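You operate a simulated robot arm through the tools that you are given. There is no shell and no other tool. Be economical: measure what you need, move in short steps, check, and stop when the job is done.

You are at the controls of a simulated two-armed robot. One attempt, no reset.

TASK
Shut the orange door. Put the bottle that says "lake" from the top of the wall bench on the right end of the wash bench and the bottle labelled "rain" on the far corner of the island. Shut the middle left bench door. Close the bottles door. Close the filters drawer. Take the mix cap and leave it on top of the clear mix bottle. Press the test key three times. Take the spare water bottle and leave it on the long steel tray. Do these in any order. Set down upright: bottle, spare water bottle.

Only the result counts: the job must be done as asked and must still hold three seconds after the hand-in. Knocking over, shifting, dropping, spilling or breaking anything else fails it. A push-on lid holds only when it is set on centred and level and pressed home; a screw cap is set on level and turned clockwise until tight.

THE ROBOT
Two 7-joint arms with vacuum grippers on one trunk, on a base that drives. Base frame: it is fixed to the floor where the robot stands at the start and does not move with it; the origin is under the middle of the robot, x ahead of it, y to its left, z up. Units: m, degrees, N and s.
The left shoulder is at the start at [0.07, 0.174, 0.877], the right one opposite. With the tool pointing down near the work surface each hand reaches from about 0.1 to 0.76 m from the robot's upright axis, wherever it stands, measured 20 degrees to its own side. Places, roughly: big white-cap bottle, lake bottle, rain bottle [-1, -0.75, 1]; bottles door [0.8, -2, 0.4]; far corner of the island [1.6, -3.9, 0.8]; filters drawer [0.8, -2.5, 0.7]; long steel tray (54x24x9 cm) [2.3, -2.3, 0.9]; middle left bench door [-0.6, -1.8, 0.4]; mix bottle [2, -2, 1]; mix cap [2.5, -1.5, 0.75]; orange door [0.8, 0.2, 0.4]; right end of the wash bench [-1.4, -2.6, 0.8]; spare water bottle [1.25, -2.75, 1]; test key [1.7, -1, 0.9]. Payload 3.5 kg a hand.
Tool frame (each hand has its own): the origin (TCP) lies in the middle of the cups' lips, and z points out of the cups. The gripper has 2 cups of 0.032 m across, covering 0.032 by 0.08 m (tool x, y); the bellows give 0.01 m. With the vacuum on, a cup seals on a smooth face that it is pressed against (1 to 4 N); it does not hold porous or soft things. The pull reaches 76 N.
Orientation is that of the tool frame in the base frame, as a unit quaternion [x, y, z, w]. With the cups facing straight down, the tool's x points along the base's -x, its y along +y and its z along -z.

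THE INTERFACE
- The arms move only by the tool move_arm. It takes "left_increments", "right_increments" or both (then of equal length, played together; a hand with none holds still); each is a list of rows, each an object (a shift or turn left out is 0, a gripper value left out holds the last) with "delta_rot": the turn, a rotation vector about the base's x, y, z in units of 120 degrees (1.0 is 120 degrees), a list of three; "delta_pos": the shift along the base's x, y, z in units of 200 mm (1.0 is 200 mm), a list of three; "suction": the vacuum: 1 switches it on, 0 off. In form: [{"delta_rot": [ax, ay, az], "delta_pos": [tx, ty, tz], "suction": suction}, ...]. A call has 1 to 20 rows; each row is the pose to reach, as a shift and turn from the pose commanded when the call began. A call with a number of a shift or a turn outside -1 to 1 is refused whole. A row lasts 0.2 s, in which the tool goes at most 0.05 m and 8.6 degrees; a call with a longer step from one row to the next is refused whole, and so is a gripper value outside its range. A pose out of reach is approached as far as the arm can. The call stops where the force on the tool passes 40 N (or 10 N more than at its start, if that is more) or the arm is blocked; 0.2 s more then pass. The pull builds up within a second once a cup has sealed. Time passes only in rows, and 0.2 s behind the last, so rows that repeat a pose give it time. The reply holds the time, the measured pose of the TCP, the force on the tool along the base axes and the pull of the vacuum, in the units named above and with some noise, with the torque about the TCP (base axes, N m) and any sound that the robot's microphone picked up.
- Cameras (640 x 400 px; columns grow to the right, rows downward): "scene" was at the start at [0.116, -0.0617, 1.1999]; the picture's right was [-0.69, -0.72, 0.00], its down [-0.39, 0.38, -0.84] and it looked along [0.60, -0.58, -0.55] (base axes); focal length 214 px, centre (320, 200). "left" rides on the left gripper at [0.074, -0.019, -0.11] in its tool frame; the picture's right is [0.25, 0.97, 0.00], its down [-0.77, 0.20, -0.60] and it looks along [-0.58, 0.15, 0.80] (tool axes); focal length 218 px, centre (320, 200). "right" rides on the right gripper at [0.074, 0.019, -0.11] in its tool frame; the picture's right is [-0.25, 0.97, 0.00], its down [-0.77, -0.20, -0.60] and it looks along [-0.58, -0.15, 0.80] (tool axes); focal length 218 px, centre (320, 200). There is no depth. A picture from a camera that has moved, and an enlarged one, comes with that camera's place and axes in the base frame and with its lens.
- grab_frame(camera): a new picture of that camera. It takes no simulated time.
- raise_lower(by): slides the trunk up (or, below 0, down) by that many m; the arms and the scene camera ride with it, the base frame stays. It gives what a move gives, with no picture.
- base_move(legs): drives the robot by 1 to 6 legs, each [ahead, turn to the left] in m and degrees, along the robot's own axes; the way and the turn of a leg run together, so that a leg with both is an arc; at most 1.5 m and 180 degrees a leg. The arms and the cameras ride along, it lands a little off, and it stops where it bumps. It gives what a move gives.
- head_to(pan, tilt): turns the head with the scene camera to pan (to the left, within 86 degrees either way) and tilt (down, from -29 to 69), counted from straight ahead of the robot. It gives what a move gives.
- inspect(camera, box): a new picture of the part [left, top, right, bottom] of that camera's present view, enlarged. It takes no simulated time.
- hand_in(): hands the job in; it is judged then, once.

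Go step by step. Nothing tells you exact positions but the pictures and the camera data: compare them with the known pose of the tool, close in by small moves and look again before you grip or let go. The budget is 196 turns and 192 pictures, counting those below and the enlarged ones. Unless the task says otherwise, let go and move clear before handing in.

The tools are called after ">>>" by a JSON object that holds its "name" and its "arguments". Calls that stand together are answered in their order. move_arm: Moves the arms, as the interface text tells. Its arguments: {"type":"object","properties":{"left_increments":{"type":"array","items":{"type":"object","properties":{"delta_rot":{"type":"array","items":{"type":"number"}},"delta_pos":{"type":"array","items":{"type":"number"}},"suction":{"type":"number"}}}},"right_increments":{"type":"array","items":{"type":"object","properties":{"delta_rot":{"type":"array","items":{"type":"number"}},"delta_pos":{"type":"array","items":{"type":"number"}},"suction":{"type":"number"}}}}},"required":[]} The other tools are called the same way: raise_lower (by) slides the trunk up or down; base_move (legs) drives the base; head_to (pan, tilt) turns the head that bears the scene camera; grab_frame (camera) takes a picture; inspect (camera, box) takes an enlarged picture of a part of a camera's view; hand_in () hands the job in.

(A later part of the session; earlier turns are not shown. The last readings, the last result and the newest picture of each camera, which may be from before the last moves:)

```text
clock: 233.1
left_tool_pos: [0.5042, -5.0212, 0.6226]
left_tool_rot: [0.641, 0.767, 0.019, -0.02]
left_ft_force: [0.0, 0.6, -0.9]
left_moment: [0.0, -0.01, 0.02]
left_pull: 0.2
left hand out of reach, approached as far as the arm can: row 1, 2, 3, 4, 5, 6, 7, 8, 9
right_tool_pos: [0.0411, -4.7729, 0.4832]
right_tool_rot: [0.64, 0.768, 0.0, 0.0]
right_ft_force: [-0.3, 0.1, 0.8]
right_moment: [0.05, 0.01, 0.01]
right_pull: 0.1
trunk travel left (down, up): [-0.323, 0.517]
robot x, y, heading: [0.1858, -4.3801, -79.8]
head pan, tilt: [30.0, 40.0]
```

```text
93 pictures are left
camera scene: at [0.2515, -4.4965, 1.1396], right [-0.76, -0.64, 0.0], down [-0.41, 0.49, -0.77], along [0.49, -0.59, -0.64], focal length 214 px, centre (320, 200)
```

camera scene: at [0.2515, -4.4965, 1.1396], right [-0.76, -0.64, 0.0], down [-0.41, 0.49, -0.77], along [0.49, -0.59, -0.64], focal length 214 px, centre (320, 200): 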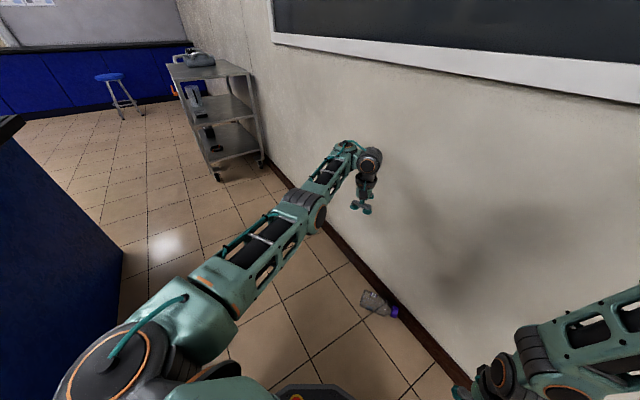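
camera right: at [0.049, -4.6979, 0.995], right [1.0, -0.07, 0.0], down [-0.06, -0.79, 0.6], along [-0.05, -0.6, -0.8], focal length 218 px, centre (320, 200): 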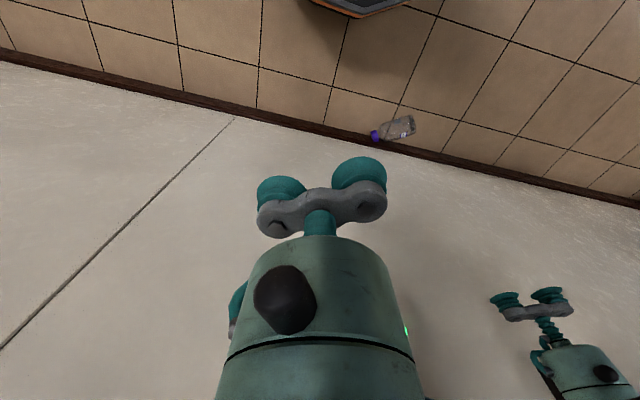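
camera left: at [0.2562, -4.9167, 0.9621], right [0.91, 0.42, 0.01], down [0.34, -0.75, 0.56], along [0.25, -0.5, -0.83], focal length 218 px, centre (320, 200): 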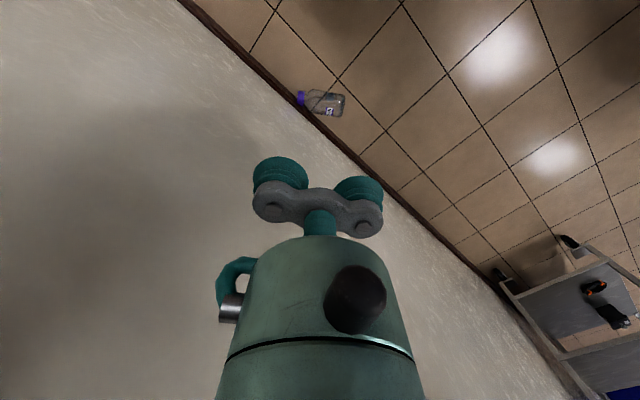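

>>> {"name": "move_arm", "arguments": {"left_increments": [{"delta_pos": [0.22, 0.05, 0]}, {"delta_pos": [0.44, 0.1, 0]}, {"delta_pos": [0.66, 0.2, 0]}, {"delta_pos": [0.86, 0.3, 0]}, {"delta_pos": [1.0, 0.45, 0]}, {"delta_pos": [1.0, 0.65, 0]}, {"delta_pos": [1.0, 0.85, 0]}, {"delta_pos": [1.0, 1.0, 0]}, {"delta_pos": [1.0, 1.0, 0]}]}}

>>> {"name": "move_arm", "arguments": {"left_increments": [{"delta_pos": [0.22, 0.05, 0]}, {"delta_pos": [0.44, 0.1, 0]}, {"delta_pos": [0.66, 0.2, 0]}, {"delta_pos": [0.86, 0.3, 0]}, {"delta_pos": [1.0, 0.45, 0]}, {"delta_pos": [1.0, 0.65, 0]}, {"delta_pos": [1.0, 0.85, 0]}, {"delta_pos": [1.0, 1.0, 0]}, {"delta_pos": [1.0, 1.0, 0]}]}}

>>> {"name": "move_arm", "arguments": {"left_increments": [{"delta_pos": [-0.22, 0.05, 0]}, {"delta_pos": [-0.44, 0.1, 0]}, {"delta_pos": [-0.66, 0.1, 0]}, {"delta_pos": [-0.86, 0.1, 0]}, {"delta_pos": [-1.0, 0.1, 0]}]}}

>>> {"name": "grab_frame", "arguments": {"camera": "scene"}}

```text
clock: 235.1
left_tool_pos: [0.7715, -4.9301, 0.6137]
left_tool_rot: [0.642, 0.767, 0.017, -0.022]
left_ft_force: [-0.6, -1.0, -0.2]
left_moment: [-0.04, 0.01, 0.0]
left_pull: 0.1
left hand out of reach, approached as far as the arm can: row 1, 2, 3, 4, 5, 6, 7, 8, 9
right_tool_pos: [0.0425, -4.7728, 0.4852]
right_tool_rot: [0.64, 0.769, 0.0, 0.0]
right_ft_force: [-0.1, 0.0, -0.6]
right_moment: [0.01, 0.0, 0.0]
right_pull: 0.0
trunk travel left (down, up): [-0.323, 0.517]
robot x, y, heading: [0.1869, -4.3833, -80.0]
head pan, tilt: [30.0, 40.0]
```

```text
clock: 237.1
left_tool_pos: [0.9732, -4.7293, 0.6159]
left_tool_rot: [0.641, 0.767, 0.018, -0.021]
left_ft_force: [-0.5, 0.1, -0.2]
left_moment: [0.01, 0.03, -0.02]
left_pull: 0.1
right_tool_pos: [0.0428, -4.7727, 0.4852]
right_tool_rot: [0.64, 0.768, -0.001, -0.001]
right_ft_force: [0.5, 0.1, 0.0]
right_moment: [-0.01, 0.03, 0.01]
right_pull: 0.1
trunk travel left (down, up): [-0.323, 0.517]
robot x, y, heading: [0.1863, -4.3822, -79.8]
head pan, tilt: [30.0, 40.0]
```

```text
clock: 238.3
left_tool_pos: [0.7654, -4.7101, 0.6149]
left_tool_rot: [0.641, 0.767, 0.018, -0.021]
left_ft_force: [0.0, -0.5, 0.1]
left_moment: [0.0, -0.03, 0.0]
left_pull: 0.0
right_tool_pos: [0.0424, -4.7727, 0.4847]
right_tool_rot: [0.64, 0.769, -0.001, -0.001]
right_ft_force: [-0.8, 0.1, -0.2]
right_moment: [0.0, 0.0, 0.05]
right_pull: 0.0
trunk travel left (down, up): [-0.323, 0.517]
robot x, y, heading: [0.1891, -4.3829, -79.8]
head pan, tilt: [30.0, 40.0]
```

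```text
92 pictures are left
camera scene: at [0.2528, -4.4961, 1.1395], right [-0.76, -0.64, 0.0], down [-0.41, 0.49, -0.77], along [0.49, -0.59, -0.64], focal length 214 px, centre (320, 200)
```

scene: 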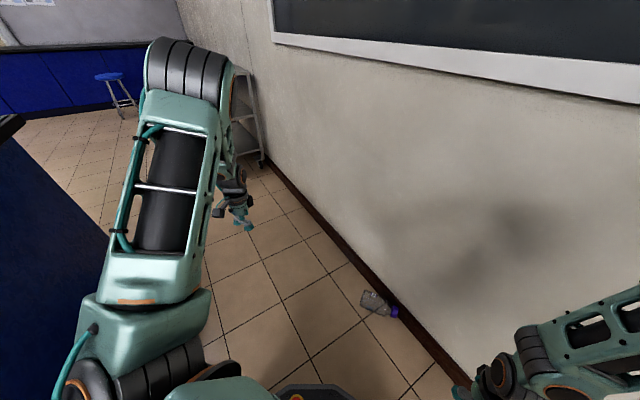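

The left arm is back to its normal bend. I'll bring the left hand over the fallen bottle with its cups along the bottle's axis.

>>> {"name": "move_arm", "arguments": {"left_increments": [{"delta_pos": [-0.18, -0.13, -0.08], "delta_rot": [-0.013, -0.003, 0.024]}, {"delta_pos": [-0.36, -0.26, -0.16], "delta_rot": [-0.026, -0.006, 0.048]}, {"delta_pos": [-0.54, -0.39, -0.24], "delta_rot": [-0.026, -0.006, 0.048]}, {"delta_pos": [-0.72, -0.52, -0.32], "delta_rot": [-0.026, -0.006, 0.048]}, {"delta_pos": [-0.9, -0.65, -0.4], "delta_rot": [-0.026, -0.006, 0.048]}, {"delta_pos": [-1.0, -0.8, -0.5], "delta_rot": [-0.026, -0.006, 0.048]}, {"delta_pos": [-1.0, -0.8, -0.7], "delta_rot": [-0.026, -0.006, 0.048]}, {"delta_pos": [-1.0, -0.8, -0.7], "delta_rot": [-0.026, -0.006, 0.048]}]}}

>>> {"name": "move_arm", "arguments": {"left_increments": [{"delta_pos": [-0.2, -0.1, -0.05]}, {"delta_pos": [-0.4, -0.2, -0.1]}, {"delta_pos": [-0.6, -0.35, -0.2]}, {"delta_pos": [-0.8, -0.5, -0.2]}, {"delta_pos": [-1.0, -0.6, -0.2]}, {"delta_pos": [-1.0, -0.8, -0.2]}, {"delta_pos": [-1.0, -0.8, -0.2]}]}}

>>> {"name": "grab_frame", "arguments": {"camera": "left"}}

>>> {"name": "head_to", "arguments": {"pan": 0, "tilt": 50}}

>>> {"name": "grab_frame", "arguments": {"camera": "scene"}}

```text
clock: 240.1
left_tool_pos: [0.5715, -4.8702, 0.4764]
left_tool_rot: [0.603, 0.798, 0.0, 0.002]
left_ft_force: [0.5, -0.1, -0.6]
left_moment: [0.05, 0.01, -0.03]
left_pull: 0.1
right_tool_pos: [0.043, -4.7724, 0.4848]
right_tool_rot: [0.64, 0.768, -0.001, -0.001]
right_ft_force: [0.3, 0.9, -1.1]
right_moment: [-0.01, 0.0, -0.02]
right_pull: 0.1
trunk travel left (down, up): [-0.323, 0.517]
robot x, y, heading: [0.1895, -4.3801, -79.9]
head pan, tilt: [30.0, 40.0]
```

```text
refused: row 3 steps farther than a row can; nothing moved
```

```text
91 pictures are left
camera left: at [0.5322, -4.8048, 0.5862], right [0.86, 0.51, 0.0], down [0.4, -0.68, 0.61], along [0.31, -0.52, -0.8], focal length 218 px, centre (320, 200)
```

left: 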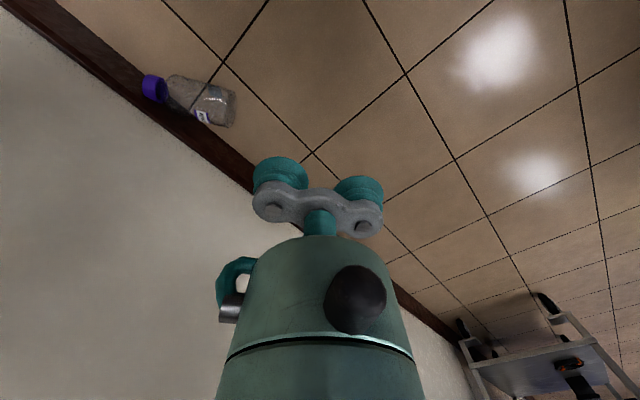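

```text
clock: 241.0
left_tool_pos: [0.5705, -4.8704, 0.4766]
left_tool_rot: [0.602, 0.798, 0.0, 0.001]
left_ft_force: [0.8, -0.2, 1.0]
left_moment: [-0.03, -0.02, 0.06]
left_pull: 0.0
right_tool_pos: [0.0434, -4.7733, 0.4858]
right_tool_rot: [0.64, 0.768, 0.0, -0.001]
right_ft_force: [-0.6, -0.1, -0.4]
right_moment: [0.02, 0.03, 0.02]
right_pull: 0.1
trunk travel left (down, up): [-0.323, 0.517]
robot x, y, heading: [0.189, -4.3783, -79.8]
head pan, tilt: [0.0, 50.0]
```

```text
90 pictures are left
camera scene: at [0.2121, -4.507, 1.1254], right [-0.98, -0.18, 0.0], down [-0.14, 0.75, -0.64], along [0.11, -0.63, -0.77], focal length 214 px, centre (320, 200)
```

scene: 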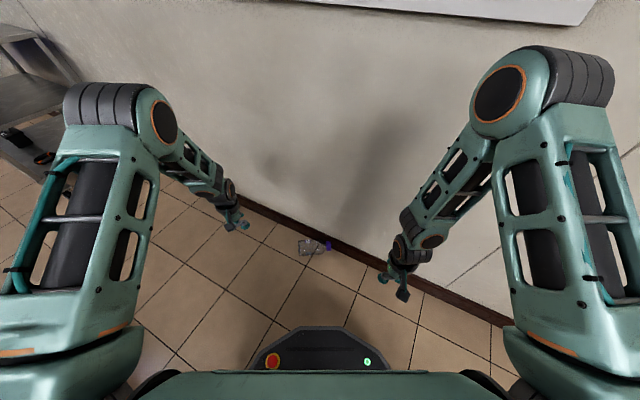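

>>> {"name": "move_arm", "arguments": {"left_increments": [{"delta_pos": [-0.15, -0.12, -0.1]}, {"delta_pos": [-0.3, -0.24, -0.2]}, {"delta_pos": [-0.45, -0.36, -0.3]}, {"delta_pos": [-0.6, -0.5, -0.4]}, {"delta_pos": [-0.75, -0.65, -0.5]}, {"delta_pos": [-0.9, -0.8, -0.6]}, {"delta_pos": [-1.0, -0.9, -0.75]}, {"delta_pos": [-1.0, -0.9, -0.95]}, {"delta_pos": [-1.0, -0.9, -1.0]}]}}

>>> {"name": "grab_frame", "arguments": {"camera": "left"}}

>>> {"name": "inspect", "arguments": {"camera": "scene", "box": [220, 180, 400, 300]}}

```text
clock: 243.0
left_tool_pos: [0.3643, -5.0232, 0.3293]
left_tool_rot: [0.603, 0.798, 0.0, 0.002]
left_ft_force: [-0.2, 0.5, 0.2]
left_moment: [0.01, 0.01, -0.03]
left_pull: 0.0
left hand out of reach, approached as far as the arm can: row 7, 8, 9
right_tool_pos: [0.0428, -4.773, 0.4863]
right_tool_rot: [0.64, 0.768, 0.0, 0.0]
right_ft_force: [1.0, -0.1, 0.5]
right_moment: [0.0, -0.01, 0.04]
right_pull: 0.0
trunk travel left (down, up): [-0.323, 0.517]
robot x, y, heading: [0.1847, -4.3825, -79.9]
head pan, tilt: [0.0, 50.0]
```

```text
89 pictures are left
camera left: at [0.3253, -4.9577, 0.4385], right [0.86, 0.51, 0.0], down [0.4, -0.69, 0.61], along [0.31, -0.52, -0.8], focal length 218 px, centre (320, 200)
```

left: 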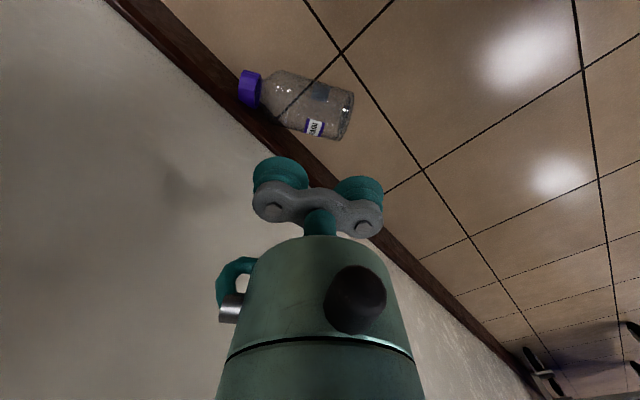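

```text
3.33 times, centred on (310, 240) of scene
camera zoom: at [0.2117, -4.5068, 1.1254], right [-0.98, -0.18, 0.0], down [-0.13, 0.75, -0.64], along [0.11, -0.63, -0.77], focal length 715 px, centre (353, 67)
```

zoom: 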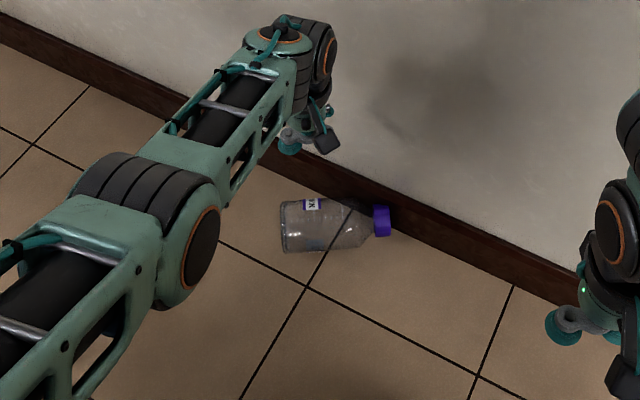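

>>> {"name": "raise_lower", "arguments": {"by": -0.2}}

>>> {"name": "move_arm", "arguments": {"left_increments": [{"delta_pos": [0, -0.07, 0]}, {"delta_pos": [0, -0.13, 0]}, {"delta_pos": [0, -0.13, 0]}]}}

>>> {"name": "grab_frame", "arguments": {"camera": "left"}}

>>> {"name": "inspect", "arguments": {"camera": "scene", "box": [220, 150, 400, 270]}}

```text
clock: 245.2
left_tool_pos: [0.3652, -5.0226, 0.1284]
left_tool_rot: [0.603, 0.798, 0.001, 0.001]
left_ft_force: [-0.4, 0.1, -0.1]
left_moment: [-0.01, 0.0, -0.01]
left_pull: 0.1
right_tool_pos: [0.042, -4.7738, 0.285]
right_tool_rot: [0.641, 0.768, -0.001, 0.0]
right_ft_force: [-0.1, -0.5, 0.4]
right_moment: [0.04, 0.0, -0.03]
right_pull: 0.1
trunk travel left (down, up): [-0.123, 0.717]
robot x, y, heading: [0.1895, -4.3829, -80.0]
head pan, tilt: [0.0, 50.0]
```

```text
clock: 246.0
left_tool_pos: [0.3627, -5.0271, 0.1341]
left_tool_rot: [0.602, 0.798, 0.0, 0.002]
left_ft_force: [-0.8, 0.0, -0.8]
left_moment: [-0.04, -0.01, -0.01]
left_pull: 0.1
left hand out of reach, approached as far as the arm can: row 1, 2, 3
right_tool_pos: [0.0433, -4.7739, 0.2865]
right_tool_rot: [0.641, 0.768, 0.0, 0.0]
right_ft_force: [-0.5, -0.4, -0.6]
right_moment: [0.02, 0.03, -0.01]
right_pull: 0.1
trunk travel left (down, up): [-0.123, 0.717]
robot x, y, heading: [0.1862, -4.3809, -79.8]
head pan, tilt: [0.0, 50.0]
```

```text
87 pictures are left
camera left: at [0.3238, -4.9613, 0.2446], right [0.86, 0.51, 0.0], down [0.4, -0.68, 0.61], along [0.31, -0.52, -0.8], focal length 218 px, centre (320, 200)
```

left: 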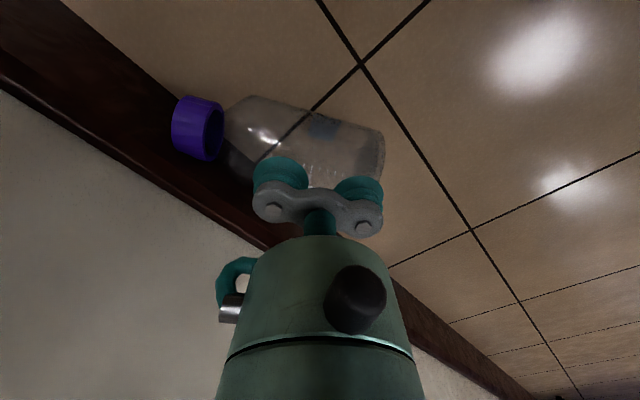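

```text
3.33 times, centred on (310, 210) of scene
camera zoom: at [0.2119, -4.507, 0.9254], right [-0.98, -0.18, 0.0], down [-0.14, 0.75, -0.64], along [0.11, -0.63, -0.77], focal length 715 px, centre (353, 167)
```

zoom: 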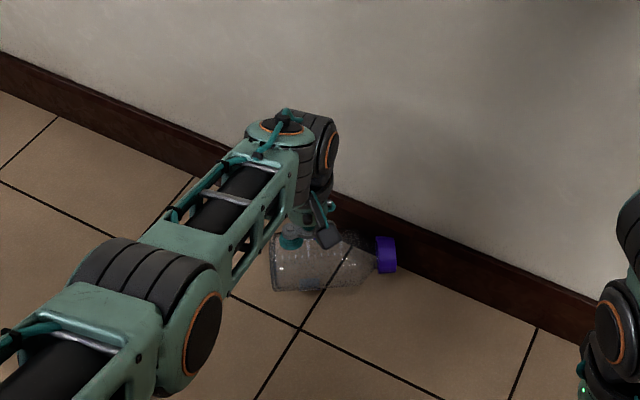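

>>> {"name": "base_move", "arguments": {"legs": [[0.015, 0]]}}

>>> {"name": "raise_lower", "arguments": {"by": -0.04}}

>>> {"name": "move_arm", "arguments": {"left_increments": [{"suction": 1}, {}, {}, {}]}}

>>> {"name": "grab_frame", "arguments": {"camera": "left"}}

```text
clock: 246.8
left_tool_pos: [0.3649, -5.0412, 0.1337]
left_tool_rot: [0.601, 0.799, 0.0, 0.001]
left_ft_force: [-0.2, 0.9, -0.9]
left_moment: [-0.02, 0.03, 0.0]
left_pull: 0.0
right_tool_pos: [0.0449, -4.7873, 0.2849]
right_tool_rot: [0.64, 0.768, 0.0, -0.001]
right_ft_force: [0.3, -0.3, 0.8]
right_moment: [-0.01, -0.01, 0.01]
right_pull: 0.0
trunk travel left (down, up): [-0.123, 0.717]
robot x, y, heading: [0.1863, -4.397, -80.1]
head pan, tilt: [0.0, 50.0]
```

```text
clock: 247.6
left_tool_pos: [0.3645, -5.0422, 0.0943]
left_tool_rot: [0.602, 0.799, -0.001, 0.001]
left_ft_force: [0.6, 0.1, 0.2]
left_moment: [0.0, -0.02, -0.01]
left_pull: 0.0
right_tool_pos: [0.045, -4.7888, 0.245]
right_tool_rot: [0.64, 0.768, 0.0, 0.0]
right_ft_force: [-0.1, -0.4, 0.1]
right_moment: [0.01, 0.01, -0.02]
right_pull: 0.2
trunk travel left (down, up): [-0.083, 0.757]
robot x, y, heading: [0.1881, -4.3973, -79.8]
head pan, tilt: [0.0, 50.0]
```

```text
clock: 248.6
left_tool_pos: [0.3655, -5.0421, 0.0957]
left_tool_rot: [0.603, 0.798, 0.0, 0.001]
left_ft_force: [-0.9, 0.8, 0.1]
left_moment: [0.0, -0.02, -0.01]
left_pull: 0.1
right_tool_pos: [0.0458, -4.7886, 0.2448]
right_tool_rot: [0.64, 0.768, 0.0, -0.001]
right_ft_force: [0.6, 0.1, 0.9]
right_moment: [0.03, 0.02, 0.0]
right_pull: 0.0
trunk travel left (down, up): [-0.083, 0.757]
robot x, y, heading: [0.19, -4.3982, -79.7]
head pan, tilt: [0.0, 50.0]
```

```text
85 pictures are left
camera left: at [0.3265, -4.976, 0.2045], right [0.86, 0.51, 0.0], down [0.4, -0.69, 0.61], along [0.31, -0.52, -0.8], focal length 218 px, centre (320, 200)
```

left: 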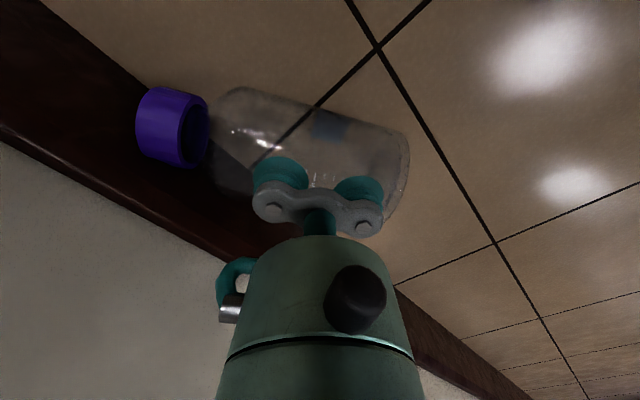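

>>> {"name": "raise_lower", "arguments": {"by": -0.012}}

>>> {"name": "move_arm", "arguments": {"left_increments": [{}, {}, {}]}}

```text
clock: 249.2
left_tool_pos: [0.3648, -5.0416, 0.0817]
left_tool_rot: [0.603, 0.798, 0.0, 0.001]
left_ft_force: [0.5, 0.4, 1.2]
left_moment: [0.0, 0.01, 0.0]
left_pull: 0.2
right_tool_pos: [0.0457, -4.7868, 0.2322]
right_tool_rot: [0.64, 0.768, -0.001, 0.0]
right_ft_force: [-0.1, 1.2, 0.0]
right_moment: [-0.01, 0.0, -0.01]
right_pull: 0.2
trunk travel left (down, up): [-0.071, 0.769]
robot x, y, heading: [0.1919, -4.3935, -79.7]
head pan, tilt: [0.0, 50.0]
```

```text
clock: 250.0
left_tool_pos: [0.3645, -5.041, 0.0813]
left_tool_rot: [0.602, 0.798, 0.0, 0.002]
left_ft_force: [-0.7, 0.1, 1.4]
left_moment: [0.01, 0.0, 0.0]
left_pull: 0.0
right_tool_pos: [0.045, -4.7877, 0.2323]
right_tool_rot: [0.64, 0.768, 0.0, 0.0]
right_ft_force: [-0.4, -0.6, 0.0]
right_moment: [0.03, 0.02, 0.01]
right_pull: 0.0
trunk travel left (down, up): [-0.071, 0.769]
robot x, y, heading: [0.1921, -4.396, -80.1]
head pan, tilt: [0.0, 50.0]
```

>>> {"name": "raise_lower", "arguments": {"by": -0.006}}

>>> {"name": "move_arm", "arguments": {"left_increments": [{}, {}, {}, {}]}}

>>> {"name": "grab_frame", "arguments": {"camera": "left"}}

```text
clock: 250.6
left_tool_pos: [0.3661, -5.0418, 0.0767]
left_tool_rot: [0.603, 0.798, 0.0, 0.002]
left_ft_force: [0.3, 1.7, 4.3]
left_moment: [-0.03, 0.01, -0.02]
left_pull: 0.1
right_tool_pos: [0.0453, -4.7885, 0.2265]
right_tool_rot: [0.639, 0.769, 0.0, 0.0]
right_ft_force: [-0.1, 0.2, 0.7]
right_moment: [-0.01, -0.03, 0.0]
right_pull: 0.2
trunk travel left (down, up): [-0.065, 0.775]
robot x, y, heading: [0.1922, -4.3943, -79.6]
head pan, tilt: [0.0, 50.0]
```

```text
clock: 251.6
left_tool_pos: [0.3643, -5.0415, 0.0769]
left_tool_rot: [0.602, 0.798, 0.001, 0.002]
left_ft_force: [0.6, 0.7, 4.0]
left_moment: [-0.02, 0.02, -0.07]
left_pull: 0.0
right_tool_pos: [0.0464, -4.7879, 0.2273]
right_tool_rot: [0.64, 0.768, -0.001, 0.0]
right_ft_force: [-0.4, -0.5, 0.8]
right_moment: [-0.02, -0.01, 0.03]
right_pull: 0.0
trunk travel left (down, up): [-0.065, 0.775]
robot x, y, heading: [0.1906, -4.3989, -79.6]
head pan, tilt: [0.0, 50.0]
```

```text
84 pictures are left
camera left: at [0.3265, -4.976, 0.1868], right [0.86, 0.51, 0.0], down [0.4, -0.68, 0.61], along [0.31, -0.52, -0.8], focal length 218 px, centre (320, 200)
```

left: 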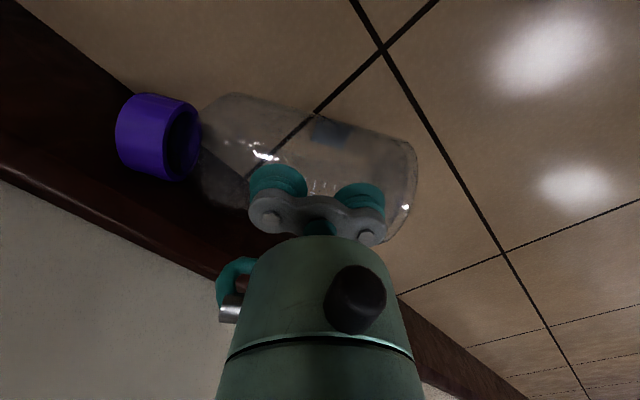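

There's contact but no seal on the curved side. I'll press slightly harder before trying something else.

>>> {"name": "raise_lower", "arguments": {"by": -0.006}}

>>> {"name": "move_arm", "arguments": {"left_increments": [{}, {}, {}, {}]}}

```text
clock: 252.1
left_tool_pos: [0.3659, -5.0415, 0.0731]
left_tool_rot: [0.602, 0.798, -0.002, 0.004]
left_ft_force: [1.6, 5.3, 21.2]
left_moment: [-0.16, 0.04, -0.14]
left_pull: 0.0
right_tool_pos: [0.0452, -4.7881, 0.2222]
right_tool_rot: [0.639, 0.769, -0.001, 0.001]
right_ft_force: [-0.2, -0.6, -0.9]
right_moment: [0.02, 0.01, -0.03]
right_pull: 0.1
trunk travel left (down, up): [-0.059, 0.781]
robot x, y, heading: [0.1895, -4.3994, -79.7]
head pan, tilt: [0.0, 50.0]
```

```text
clock: 253.1
left_tool_pos: [0.3663, -5.0428, 0.0738]
left_tool_rot: [0.602, 0.798, -0.002, 0.002]
left_ft_force: [1.3, 6.8, 27.6]
left_moment: [-0.24, 0.03, -0.12]
left_pull: 0.1
right_tool_pos: [0.0449, -4.7879, 0.2218]
right_tool_rot: [0.641, 0.768, -0.001, 0.002]
right_ft_force: [-0.7, 0.4, 0.2]
right_moment: [0.03, 0.01, 0.01]
right_pull: 0.1
trunk travel left (down, up): [-0.059, 0.781]
robot x, y, heading: [0.1929, -4.3971, -79.8]
head pan, tilt: [0.0, 50.0]
```

The side force shows the cups are about 1 cm north of the bottle's crest. I'll lift, shift toward the wall by that much and try once more.

>>> {"name": "raise_lower", "arguments": {"by": 0.02}}

>>> {"name": "base_move", "arguments": {"legs": [[0.011, 0]]}}

>>> {"name": "raise_lower", "arguments": {"by": -0.014}}

>>> {"name": "move_arm", "arguments": {"left_increments": [{}, {}, {}, {}]}}

>>> {"name": "grab_frame", "arguments": {"camera": "left"}}

```text
clock: 253.8
left_tool_pos: [0.3642, -5.0401, 0.0883]
left_tool_rot: [0.603, 0.798, 0.0, 0.001]
left_ft_force: [0.0, -0.6, -3.1]
left_moment: [-0.03, -0.15, 0.02]
left_pull: 75.3
right_tool_pos: [0.0444, -4.7878, 0.2404]
right_tool_rot: [0.64, 0.768, 0.0, -0.001]
right_ft_force: [-0.7, -0.2, 0.4]
right_moment: [-0.01, -0.02, 0.01]
right_pull: 0.0
trunk travel left (down, up): [-0.079, 0.761]
robot x, y, heading: [0.1916, -4.395, -79.8]
head pan, tilt: [0.0, 50.0]
```

```text
clock: 254.5
left_tool_pos: [0.3659, -5.0527, 0.0906]
left_tool_rot: [0.602, 0.798, 0.001, 0.001]
left_ft_force: [1.6, 3.0, -2.2]
left_moment: [0.14, -0.15, -0.37]
left_pull: 75.3
right_tool_pos: [0.0477, -4.7988, 0.2405]
right_tool_rot: [0.64, 0.768, -0.001, -0.001]
right_ft_force: [1.6, -0.4, -0.9]
right_moment: [0.03, 0.01, -0.01]
right_pull: 0.0
trunk travel left (down, up): [-0.079, 0.761]
robot x, y, heading: [0.193, -4.4048, -79.7]
head pan, tilt: [0.0, 50.0]
```

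```text
clock: 255.1
left_tool_pos: [0.3672, -5.0519, 0.076]
left_tool_rot: [0.602, 0.799, -0.001, 0.001]
left_ft_force: [0.9, 1.7, 1.9]
left_moment: [0.14, -0.16, -0.37]
left_pull: 75.3
right_tool_pos: [0.0471, -4.7993, 0.2267]
right_tool_rot: [0.64, 0.769, -0.001, 0.0]
right_ft_force: [-0.1, -0.8, 0.2]
right_moment: [-0.01, 0.03, 0.02]
right_pull: 0.1
trunk travel left (down, up): [-0.065, 0.775]
robot x, y, heading: [0.1918, -4.4113, -79.8]
head pan, tilt: [0.0, 50.0]
```

```text
clock: 256.1
left_tool_pos: [0.3672, -5.0516, 0.0758]
left_tool_rot: [0.602, 0.798, 0.001, 0.001]
left_ft_force: [0.4, 3.0, 4.6]
left_moment: [0.13, -0.07, -0.2]
left_pull: 75.9
right_tool_pos: [0.0482, -4.7986, 0.228]
right_tool_rot: [0.64, 0.768, 0.0, -0.001]
right_ft_force: [0.2, 0.0, -1.2]
right_moment: [0.02, 0.01, 0.04]
right_pull: 0.0
trunk travel left (down, up): [-0.065, 0.775]
robot x, y, heading: [0.1954, -4.4093, -79.8]
head pan, tilt: [0.0, 50.0]
```

```text
83 pictures are left
camera left: at [0.3286, -4.9868, 0.1869], right [0.86, 0.51, 0.0], down [0.4, -0.68, 0.61], along [0.31, -0.52, -0.8], focal length 218 px, centre (320, 200)
```

left: 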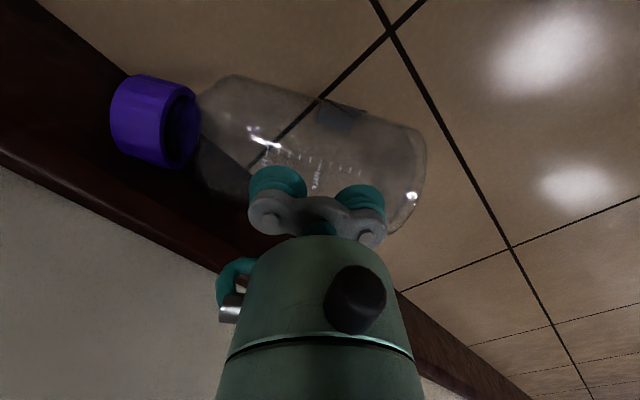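

It has sealed now with 75 N on both cups. I'll lift the bottle and back away from the wall.

>>> {"name": "raise_lower", "arguments": {"by": 0.4}}

>>> {"name": "move_arm", "arguments": {"left_increments": [{"delta_pos": [0.0, 0.1, 0.0]}, {"delta_pos": [0.02, 0.25, 0.0]}, {"delta_pos": [0.05, 0.4, 0.1]}, {"delta_pos": [0.1, 0.55, 0.2]}, {"delta_pos": [0.15, 0.7, 0.3]}, {"delta_pos": [0.2, 0.7, 0.4]}, {"delta_pos": [0.2, 0.7, 0.4]}]}}

>>> {"name": "grab_frame", "arguments": {"camera": "scene"}}

```text
clock: 260.0
left_tool_pos: [0.3666, -5.0539, 0.4756]
left_tool_rot: [0.602, 0.798, -0.001, 0.002]
left_ft_force: [1.0, 2.2, -3.0]
left_moment: [0.06, -0.15, -0.19]
left_pull: 75.5
right_tool_pos: [0.0485, -4.7983, 0.6262]
right_tool_rot: [0.64, 0.769, 0.0, -0.001]
right_ft_force: [0.2, 0.6, 0.1]
right_moment: [-0.03, 0.0, -0.01]
right_pull: 0.0
trunk travel left (down, up): [-0.465, 0.375]
robot x, y, heading: [0.1914, -4.409, -79.9]
head pan, tilt: [0.0, 50.0]
```

```text
clock: 261.6
left_tool_pos: [0.4066, -4.9115, 0.5555]
left_tool_rot: [0.603, 0.798, 0.001, 0.001]
left_ft_force: [-0.3, -0.3, -3.0]
left_moment: [-0.1, -0.04, 0.01]
left_pull: 74.9
right_tool_pos: [0.0486, -4.7992, 0.6278]
right_tool_rot: [0.64, 0.768, -0.001, -0.001]
right_ft_force: [-0.2, 0.2, -0.3]
right_moment: [0.0, 0.01, -0.03]
right_pull: 0.0
trunk travel left (down, up): [-0.465, 0.375]
robot x, y, heading: [0.195, -4.4084, -79.8]
head pan, tilt: [0.0, 50.0]
```

```text
82 pictures are left
camera scene: at [0.2164, -4.5329, 1.2673], right [-0.98, -0.18, 0.0], down [-0.14, 0.75, -0.64], along [0.11, -0.63, -0.77], focal length 214 px, centre (320, 200)
```

scene: 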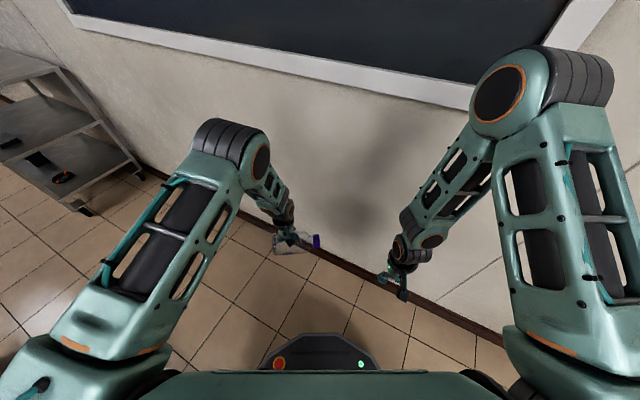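

The bottle is held on its side. Next I'll yaw the tool so the cap points forward from the robot, ready to be tipped upright later.

>>> {"name": "move_arm", "arguments": {"left_increments": [{"delta_rot": [0, 0, 0.07]}, {"delta_rot": [0, 0, 0.14]}, {"delta_rot": [0, 0, 0.21]}, {"delta_rot": [0, 0, 0.28]}, {"delta_rot": [0, 0, 0.35]}, {"delta_rot": [0, 0, 0.42]}, {"delta_rot": [0, 0, 0.49]}, {"delta_rot": [0, 0, 0.56]}, {"delta_rot": [0, 0, 0.63]}, {"delta_rot": [0, 0, 0.7]}, {"delta_rot": [0, 0, 0.7]}]}}

>>> {"name": "grab_frame", "arguments": {"camera": "left"}}

```text
clock: 264.0
left_tool_pos: [0.4074, -4.9119, 0.5556]
left_tool_rot: [-0.087, 0.996, 0.001, 0.0]
left_ft_force: [0.4, 0.0, -3.7]
left_moment: [0.06, -0.11, 0.03]
left_pull: 76.1
right_tool_pos: [0.0476, -4.7989, 0.6269]
right_tool_rot: [0.64, 0.768, 0.0, -0.001]
right_ft_force: [0.2, 0.7, 0.1]
right_moment: [0.01, -0.02, -0.02]
right_pull: 0.2
trunk travel left (down, up): [-0.465, 0.375]
robot x, y, heading: [0.1914, -4.4099, -79.7]
head pan, tilt: [0.0, 50.0]
```

```text
81 pictures are left
camera left: at [0.338, -4.9444, 0.6656], right [-0.42, 0.91, 0.0], down [0.72, 0.33, 0.61], along [0.55, 0.25, -0.8], focal length 218 px, centre (320, 200)
```

left: 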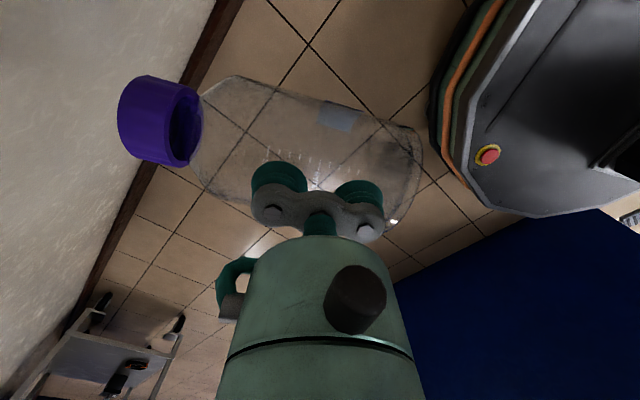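

>>> {"name": "move_arm", "arguments": {"left_increments": [{"delta_rot": [-0.067, -0.012, 0]}, {"delta_rot": [-0.134, -0.024, 0]}, {"delta_rot": [-0.2, -0.035, 0]}, {"delta_rot": [-0.268, -0.047, 0]}, {"delta_rot": [-0.335, -0.059, 0]}, {"delta_rot": [-0.4, -0.071, 0]}, {"delta_rot": [-0.468, -0.083, 0]}, {"delta_rot": [-0.535, -0.094, 0]}, {"delta_rot": [-0.6, -0.106, 0]}, {"delta_rot": [-0.668, -0.118, 0]}, {"delta_rot": [-0.739, -0.13, 0]}, {"delta_rot": [-0.739, -0.13, 0]}]}}

>>> {"name": "grab_frame", "arguments": {"camera": "scene"}}

```text
clock: 266.6
left_tool_pos: [0.4079, -4.9122, 0.5552]
left_tool_rot: [-0.062, 0.704, -0.704, 0.063]
left_ft_force: [0.8, -0.1, -2.7]
left_moment: [0.09, 0.05, 0.12]
left_pull: 75.4
right_tool_pos: [0.047, -4.799, 0.6274]
right_tool_rot: [0.641, 0.768, -0.001, -0.001]
right_ft_force: [0.9, -0.5, -0.5]
right_moment: [0.01, 0.0, 0.02]
right_pull: 0.0
trunk travel left (down, up): [-0.465, 0.375]
robot x, y, heading: [0.1941, -4.4081, -79.6]
head pan, tilt: [0.0, 50.0]
```

```text
80 pictures are left
camera scene: at [0.2168, -4.5326, 1.2673], right [-0.98, -0.18, 0.0], down [-0.14, 0.75, -0.64], along [0.11, -0.63, -0.77], focal length 214 px, centre (320, 200)
```

scene: 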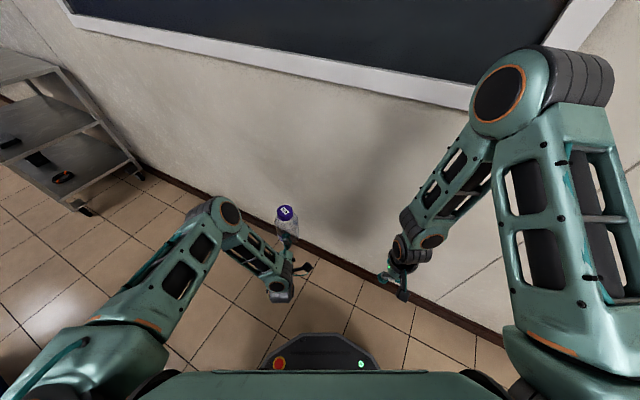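

The bottle hangs upright in the left hand. I'll raise the trunk and drive along the corridor to the far corner.

>>> {"name": "raise_lower", "arguments": {"by": 0.37}}

>>> {"name": "base_move", "arguments": {"legs": [[0, 64], [1.25, 0]]}}

>>> {"name": "head_to", "arguments": {"pan": 50, "tilt": 40}}

>>> {"name": "grab_frame", "arguments": {"camera": "scene"}}

```text
clock: 270.1
left_tool_pos: [0.4075, -4.9126, 0.9263]
left_tool_rot: [0.061, -0.704, 0.705, -0.062]
left_ft_force: [0.3, -0.6, -3.5]
left_moment: [0.1, 0.04, 0.11]
left_pull: 75.3
right_tool_pos: [0.0483, -4.7987, 0.9968]
right_tool_rot: [0.64, 0.769, 0.0, -0.001]
right_ft_force: [0.1, 0.6, -0.1]
right_moment: [-0.01, -0.02, 0.03]
right_pull: 0.0
trunk travel left (down, up): [-0.835, 0.005]
robot x, y, heading: [0.1932, -4.408, -80.0]
head pan, tilt: [0.0, 50.0]
```

```text
clock: 279.3
left_tool_pos: [1.9501, -4.7241, 0.9263]
left_tool_rot: [0.439, -0.554, 0.554, -0.439]
left_ft_force: [0.1, -0.1, -3.0]
left_moment: [0.04, 0.15, 0.13]
left_pull: 75.7
right_tool_pos: [1.7043, -5.0096, 0.9968]
right_tool_rot: [0.113, 0.994, -0.001, 0.0]
right_ft_force: [-0.6, 0.3, 0.5]
right_moment: [0.03, 0.0, -0.01]
right_pull: 0.1
trunk travel left (down, up): [-0.835, 0.005]
robot x, y, heading: [1.4019, -4.7202, -13.2]
head pan, tilt: [0.0, 50.0]
```

```text
clock: 280.4
left_tool_pos: [1.9499, -4.7251, 0.927]
left_tool_rot: [-0.439, 0.555, -0.554, 0.438]
left_ft_force: [0.9, -0.2, -4.5]
left_moment: [0.01, 0.13, 0.09]
left_pull: 75.7
right_tool_pos: [1.7039, -5.0101, 0.9965]
right_tool_rot: [0.112, 0.994, -0.001, 0.001]
right_ft_force: [-0.3, -0.4, 0.1]
right_moment: [0.01, 0.04, -0.01]
right_pull: 0.2
trunk travel left (down, up): [-0.835, 0.005]
robot x, y, heading: [1.4054, -4.722, -13.2]
head pan, tilt: [50.0, 40.0]
```

```text
79 pictures are left
camera scene: at [1.5213, -4.6822, 1.6515], right [0.6, -0.8, 0.0], down [-0.52, -0.38, -0.77], along [0.61, 0.46, -0.64], focal length 214 px, centre (320, 200)
```

scene: 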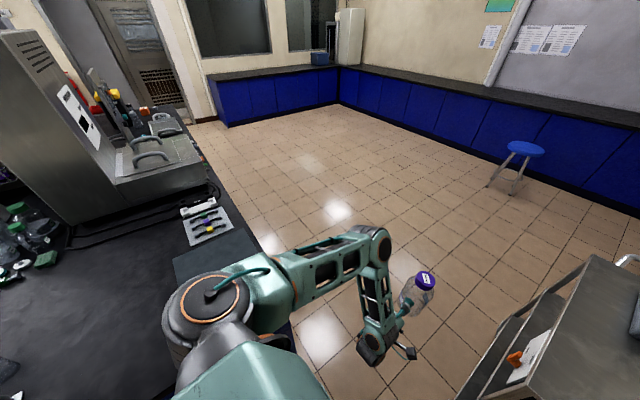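

>>> {"name": "move_arm", "arguments": {"left_increments": [{"delta_pos": [-0.05, 0, 0.15]}, {"delta_pos": [-0.1, 0, 0.3]}, {"delta_pos": [-0.15, 0, 0.45]}, {"delta_pos": [-0.2, 0, 0.5]}, {"delta_pos": [-0.2, 0, 0.5]}]}}

>>> {"name": "base_move", "arguments": {"legs": [[0, 83]]}}

>>> {"name": "head_to", "arguments": {"pan": 0, "tilt": 50}}

>>> {"name": "grab_frame", "arguments": {"camera": "scene"}}

```text
clock: 281.6
left_tool_pos: [1.9199, -4.725, 1.0233]
left_tool_rot: [-0.439, 0.555, -0.554, 0.439]
left_ft_force: [0.5, 0.2, -4.2]
left_moment: [0.03, 0.13, 0.12]
left_pull: 75.6
left hand out of reach, approached as far as the arm can: row 4, 5
right_tool_pos: [1.7038, -5.0098, 0.9972]
right_tool_rot: [0.112, 0.994, 0.0, 0.0]
right_ft_force: [-0.7, 0.6, 0.0]
right_moment: [0.01, -0.01, -0.01]
right_pull: 0.0
trunk travel left (down, up): [-0.835, 0.005]
robot x, y, heading: [1.3997, -4.7208, -13.3]
head pan, tilt: [50.0, 40.0]
```

```text
clock: 285.5
left_tool_pos: [1.4873, -4.2115, 1.0232]
left_tool_rot: [0.694, -0.136, 0.136, -0.694]
left_ft_force: [0.1, -0.1, -3.4]
left_moment: [-0.15, 0.07, 0.11]
left_pull: 75.7
right_tool_pos: [1.7341, -4.4681, 0.997]
right_tool_rot: [-0.56, 0.828, -0.001, 0.0]
right_ft_force: [0.6, 0.0, 0.5]
right_moment: [0.03, -0.01, -0.01]
right_pull: 0.1
trunk travel left (down, up): [-0.835, 0.005]
robot x, y, heading: [1.4098, -4.7201, 68.1]
head pan, tilt: [50.0, 40.0]
```

```text
clock: 286.7
left_tool_pos: [1.4859, -4.2108, 1.0227]
left_tool_rot: [0.695, -0.136, 0.136, -0.693]
left_ft_force: [0.4, 0.3, -2.9]
left_moment: [-0.15, 0.06, 0.11]
left_pull: 75.3
right_tool_pos: [1.7343, -4.4679, 0.9971]
right_tool_rot: [-0.56, 0.828, -0.002, 0.001]
right_ft_force: [0.0, 0.4, -0.1]
right_moment: [-0.01, -0.04, 0.0]
right_pull: 0.0
trunk travel left (down, up): [-0.835, 0.005]
robot x, y, heading: [1.3989, -4.7191, 68.2]
head pan, tilt: [0.0, 50.0]
```

```text
78 pictures are left
camera scene: at [1.452, -4.6036, 1.6374], right [0.93, -0.38, 0.0], down [-0.29, -0.71, -0.64], along [0.24, 0.6, -0.77], focal length 214 px, centre (320, 200)
```

scene: 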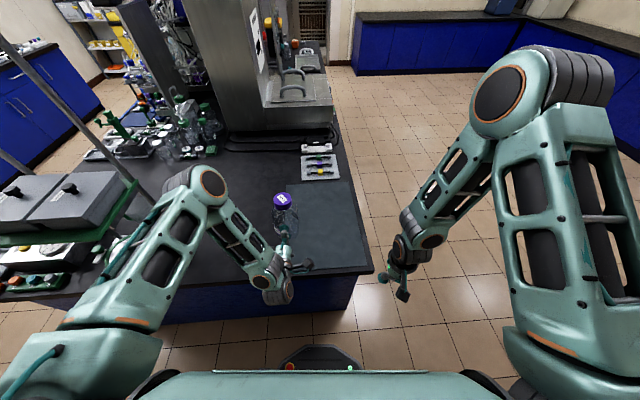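

I can see the bottle over the island and the mat on the corner. I'll zoom in to confirm the free spot.

>>> {"name": "inspect", "arguments": {"camera": "scene", "box": [230, 150, 390, 290]}}

```text
2.86 times, centred on (310, 220) of scene
camera zoom: at [1.452, -4.6036, 1.6374], right [0.93, -0.38, 0.0], down [-0.29, -0.71, -0.64], along [0.24, 0.6, -0.77], focal length 613 px, centre (349, 143)
```

zoom: 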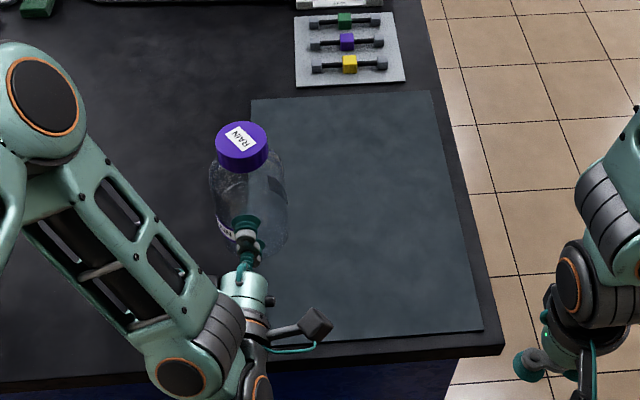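

>>> {"name": "move_arm", "arguments": {"left_increments": [{"delta_pos": [0.15, 0.05, 0]}, {"delta_pos": [0.3, 0.1, 0]}, {"delta_pos": [0.45, 0.15, 0]}, {"delta_pos": [0.6, 0.2, 0]}, {"delta_pos": [0.76, 0.25, 0]}, {"delta_pos": [0.76, 0.25, -0.1]}, {"delta_pos": [0.76, 0.25, -0.25]}, {"delta_pos": [0.76, 0.25, -0.35]}, {"delta_pos": [0.76, 0.25, -0.35]}]}}

>>> {"name": "inspect", "arguments": {"camera": "scene", "box": [230, 150, 390, 290]}}

>>> {"name": "grab_frame", "arguments": {"camera": "right"}}

```text
clock: 288.7
left_tool_pos: [1.6348, -4.1606, 0.9531]
left_tool_rot: [0.694, -0.136, 0.137, -0.693]
left_ft_force: [0.2, -0.1, -3.5]
left_moment: [-0.16, 0.09, 0.08]
left_pull: 74.9
right_tool_pos: [1.7339, -4.4682, 0.9976]
right_tool_rot: [-0.56, 0.828, -0.001, 0.001]
right_ft_force: [-0.4, -1.0, 0.9]
right_moment: [0.0, -0.02, 0.01]
right_pull: 0.0
trunk travel left (down, up): [-0.835, 0.005]
robot x, y, heading: [1.4032, -4.7208, 68.0]
head pan, tilt: [0.0, 50.0]
```

```text
2.86 times, centred on (310, 220) of scene
camera zoom: at [1.4519, -4.6037, 1.6374], right [0.93, -0.38, 0.0], down [-0.29, -0.71, -0.64], along [0.24, 0.6, -0.77], focal length 613 px, centre (349, 143)
```

zoom: 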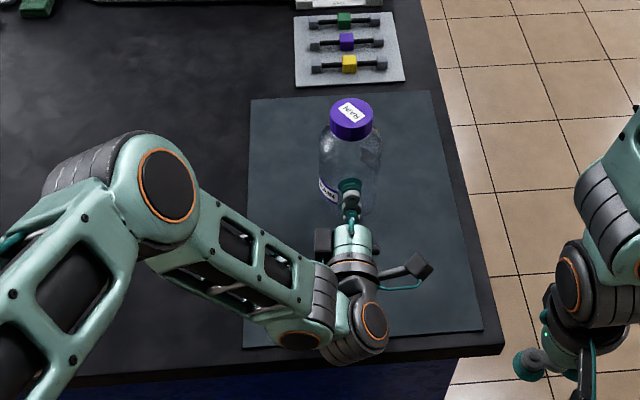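

```text
75 pictures are left
camera right: at [1.6892, -4.5295, 1.1071], right [-0.8, 0.59, 0.0], down [0.47, 0.64, 0.6], along [0.36, 0.49, -0.8], focal length 218 px, centre (320, 200)
```

right: 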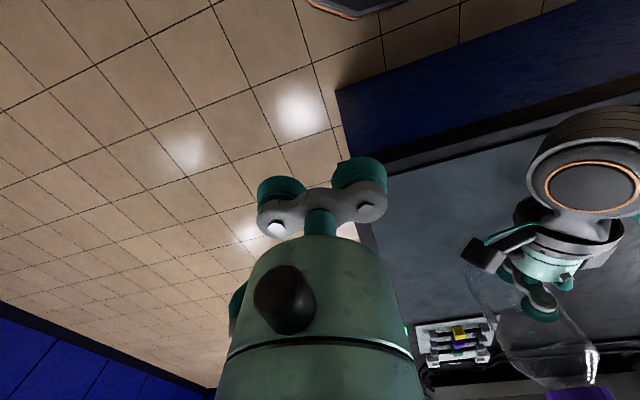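

>>> {"name": "move_arm", "arguments": {"left_increments": [{"delta_pos": [0, 0, -0.06]}, {"delta_pos": [0, 0, -0.12]}, {"delta_pos": [0, 0, -0.16]}, {"delta_pos": [0, 0, -0.19]}, {"delta_pos": [0, 0, -0.19]}]}}

>>> {"name": "inspect", "arguments": {"camera": "scene", "box": [230, 150, 390, 290]}}

```text
clock: 289.9
left_tool_pos: [1.6372, -4.1614, 0.9169]
left_tool_rot: [-0.694, 0.135, -0.136, 0.694]
left_ft_force: [-0.5, -1.2, 7.7]
left_moment: [0.3, -0.45, 0.09]
left_pull: 75.1
right_tool_pos: [1.7339, -4.4684, 0.9983]
right_tool_rot: [-0.56, 0.828, -0.001, 0.0]
right_ft_force: [-0.2, -0.6, 0.0]
right_moment: [0.03, 0.04, 0.0]
right_pull: 0.1
trunk travel left (down, up): [-0.835, 0.005]
robot x, y, heading: [1.4025, -4.7229, 68.0]
head pan, tilt: [0.0, 50.0]
```

```text
2.86 times, centred on (310, 220) of scene
camera zoom: at [1.4513, -4.6054, 1.6377], right [0.93, -0.38, 0.0], down [-0.29, -0.71, -0.64], along [0.24, 0.6, -0.77], focal length 613 px, centre (349, 143)
```

zoom: 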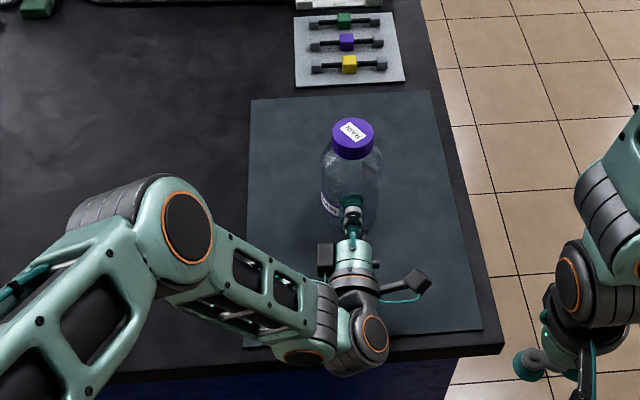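

It has touched down on the mat. I'll release, wait, then withdraw straight back along the tool axis.

>>> {"name": "move_arm", "arguments": {"left_increments": [{"suction": 0}, {}, {}, {}, {}, {}]}}

>>> {"name": "inspect", "arguments": {"camera": "scene", "box": [230, 150, 390, 290]}}

```text
clock: 291.3
left_tool_pos: [1.6381, -4.1602, 0.9148]
left_tool_rot: [-0.694, 0.136, -0.136, 0.694]
left_ft_force: [-0.9, -1.6, 0.1]
left_moment: [-0.01, 0.02, 0.02]
left_pull: 0.1
right_tool_pos: [1.7333, -4.4669, 0.9976]
right_tool_rot: [-0.56, 0.828, 0.0, 0.001]
right_ft_force: [0.3, 0.8, 0.2]
right_moment: [-0.03, 0.03, 0.02]
right_pull: 0.1
trunk travel left (down, up): [-0.835, 0.005]
robot x, y, heading: [1.4067, -4.7196, 67.8]
head pan, tilt: [0.0, 50.0]
```

```text
2.86 times, centred on (310, 220) of scene
camera zoom: at [1.4522, -4.6038, 1.6374], right [0.93, -0.38, 0.0], down [-0.29, -0.71, -0.64], along [0.24, 0.6, -0.77], focal length 613 px, centre (349, 143)
```

zoom: 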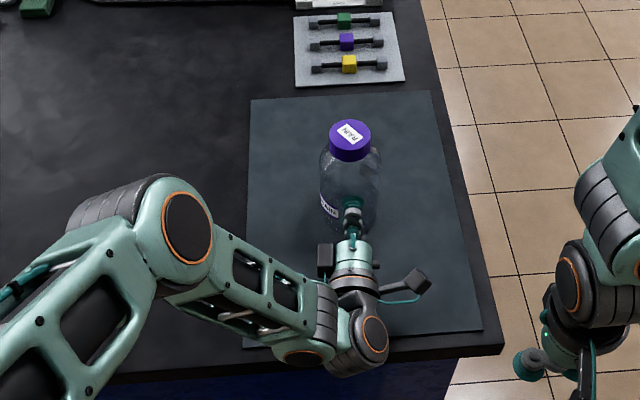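

>>> {"name": "move_arm", "arguments": {"left_increments": [{"delta_pos": [-0.02, -0.05, 0]}, {"delta_pos": [-0.06, -0.15, 0]}, {"delta_pos": [-0.12, -0.3, 0.02]}, {"delta_pos": [-0.2, -0.5, 0.05]}, {"delta_pos": [-0.28, -0.7, 0.15]}, {"delta_pos": [-0.28, -0.7, 0.35]}, {"delta_pos": [-0.28, -0.7, 0.35]}]}}

>>> {"name": "grab_frame", "arguments": {"camera": "scene"}}

```text
clock: 292.9
left_tool_pos: [1.5983, -4.2831, 0.9793]
left_tool_rot: [0.694, -0.137, 0.136, -0.693]
left_ft_force: [-0.9, -0.2, -0.4]
left_moment: [0.04, -0.02, -0.01]
left_pull: 0.0
left hand out of reach, approached as far as the arm can: row 5, 6, 7
right_tool_pos: [1.7346, -4.4679, 0.9979]
right_tool_rot: [-0.561, 0.828, 0.0, 0.001]
right_ft_force: [-0.6, -0.2, 0.3]
right_moment: [-0.01, 0.01, 0.02]
right_pull: 0.0
trunk travel left (down, up): [-0.835, 0.005]
robot x, y, heading: [1.4016, -4.7235, 67.9]
head pan, tilt: [0.0, 50.0]
```

```text
72 pictures are left
camera scene: at [1.4526, -4.6043, 1.6374], right [0.93, -0.38, 0.0], down [-0.29, -0.71, -0.64], along [0.24, 0.6, -0.77], focal length 214 px, centre (320, 200)
```

scene: 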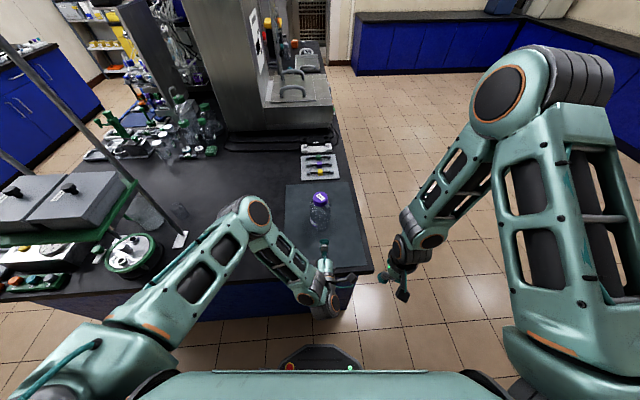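

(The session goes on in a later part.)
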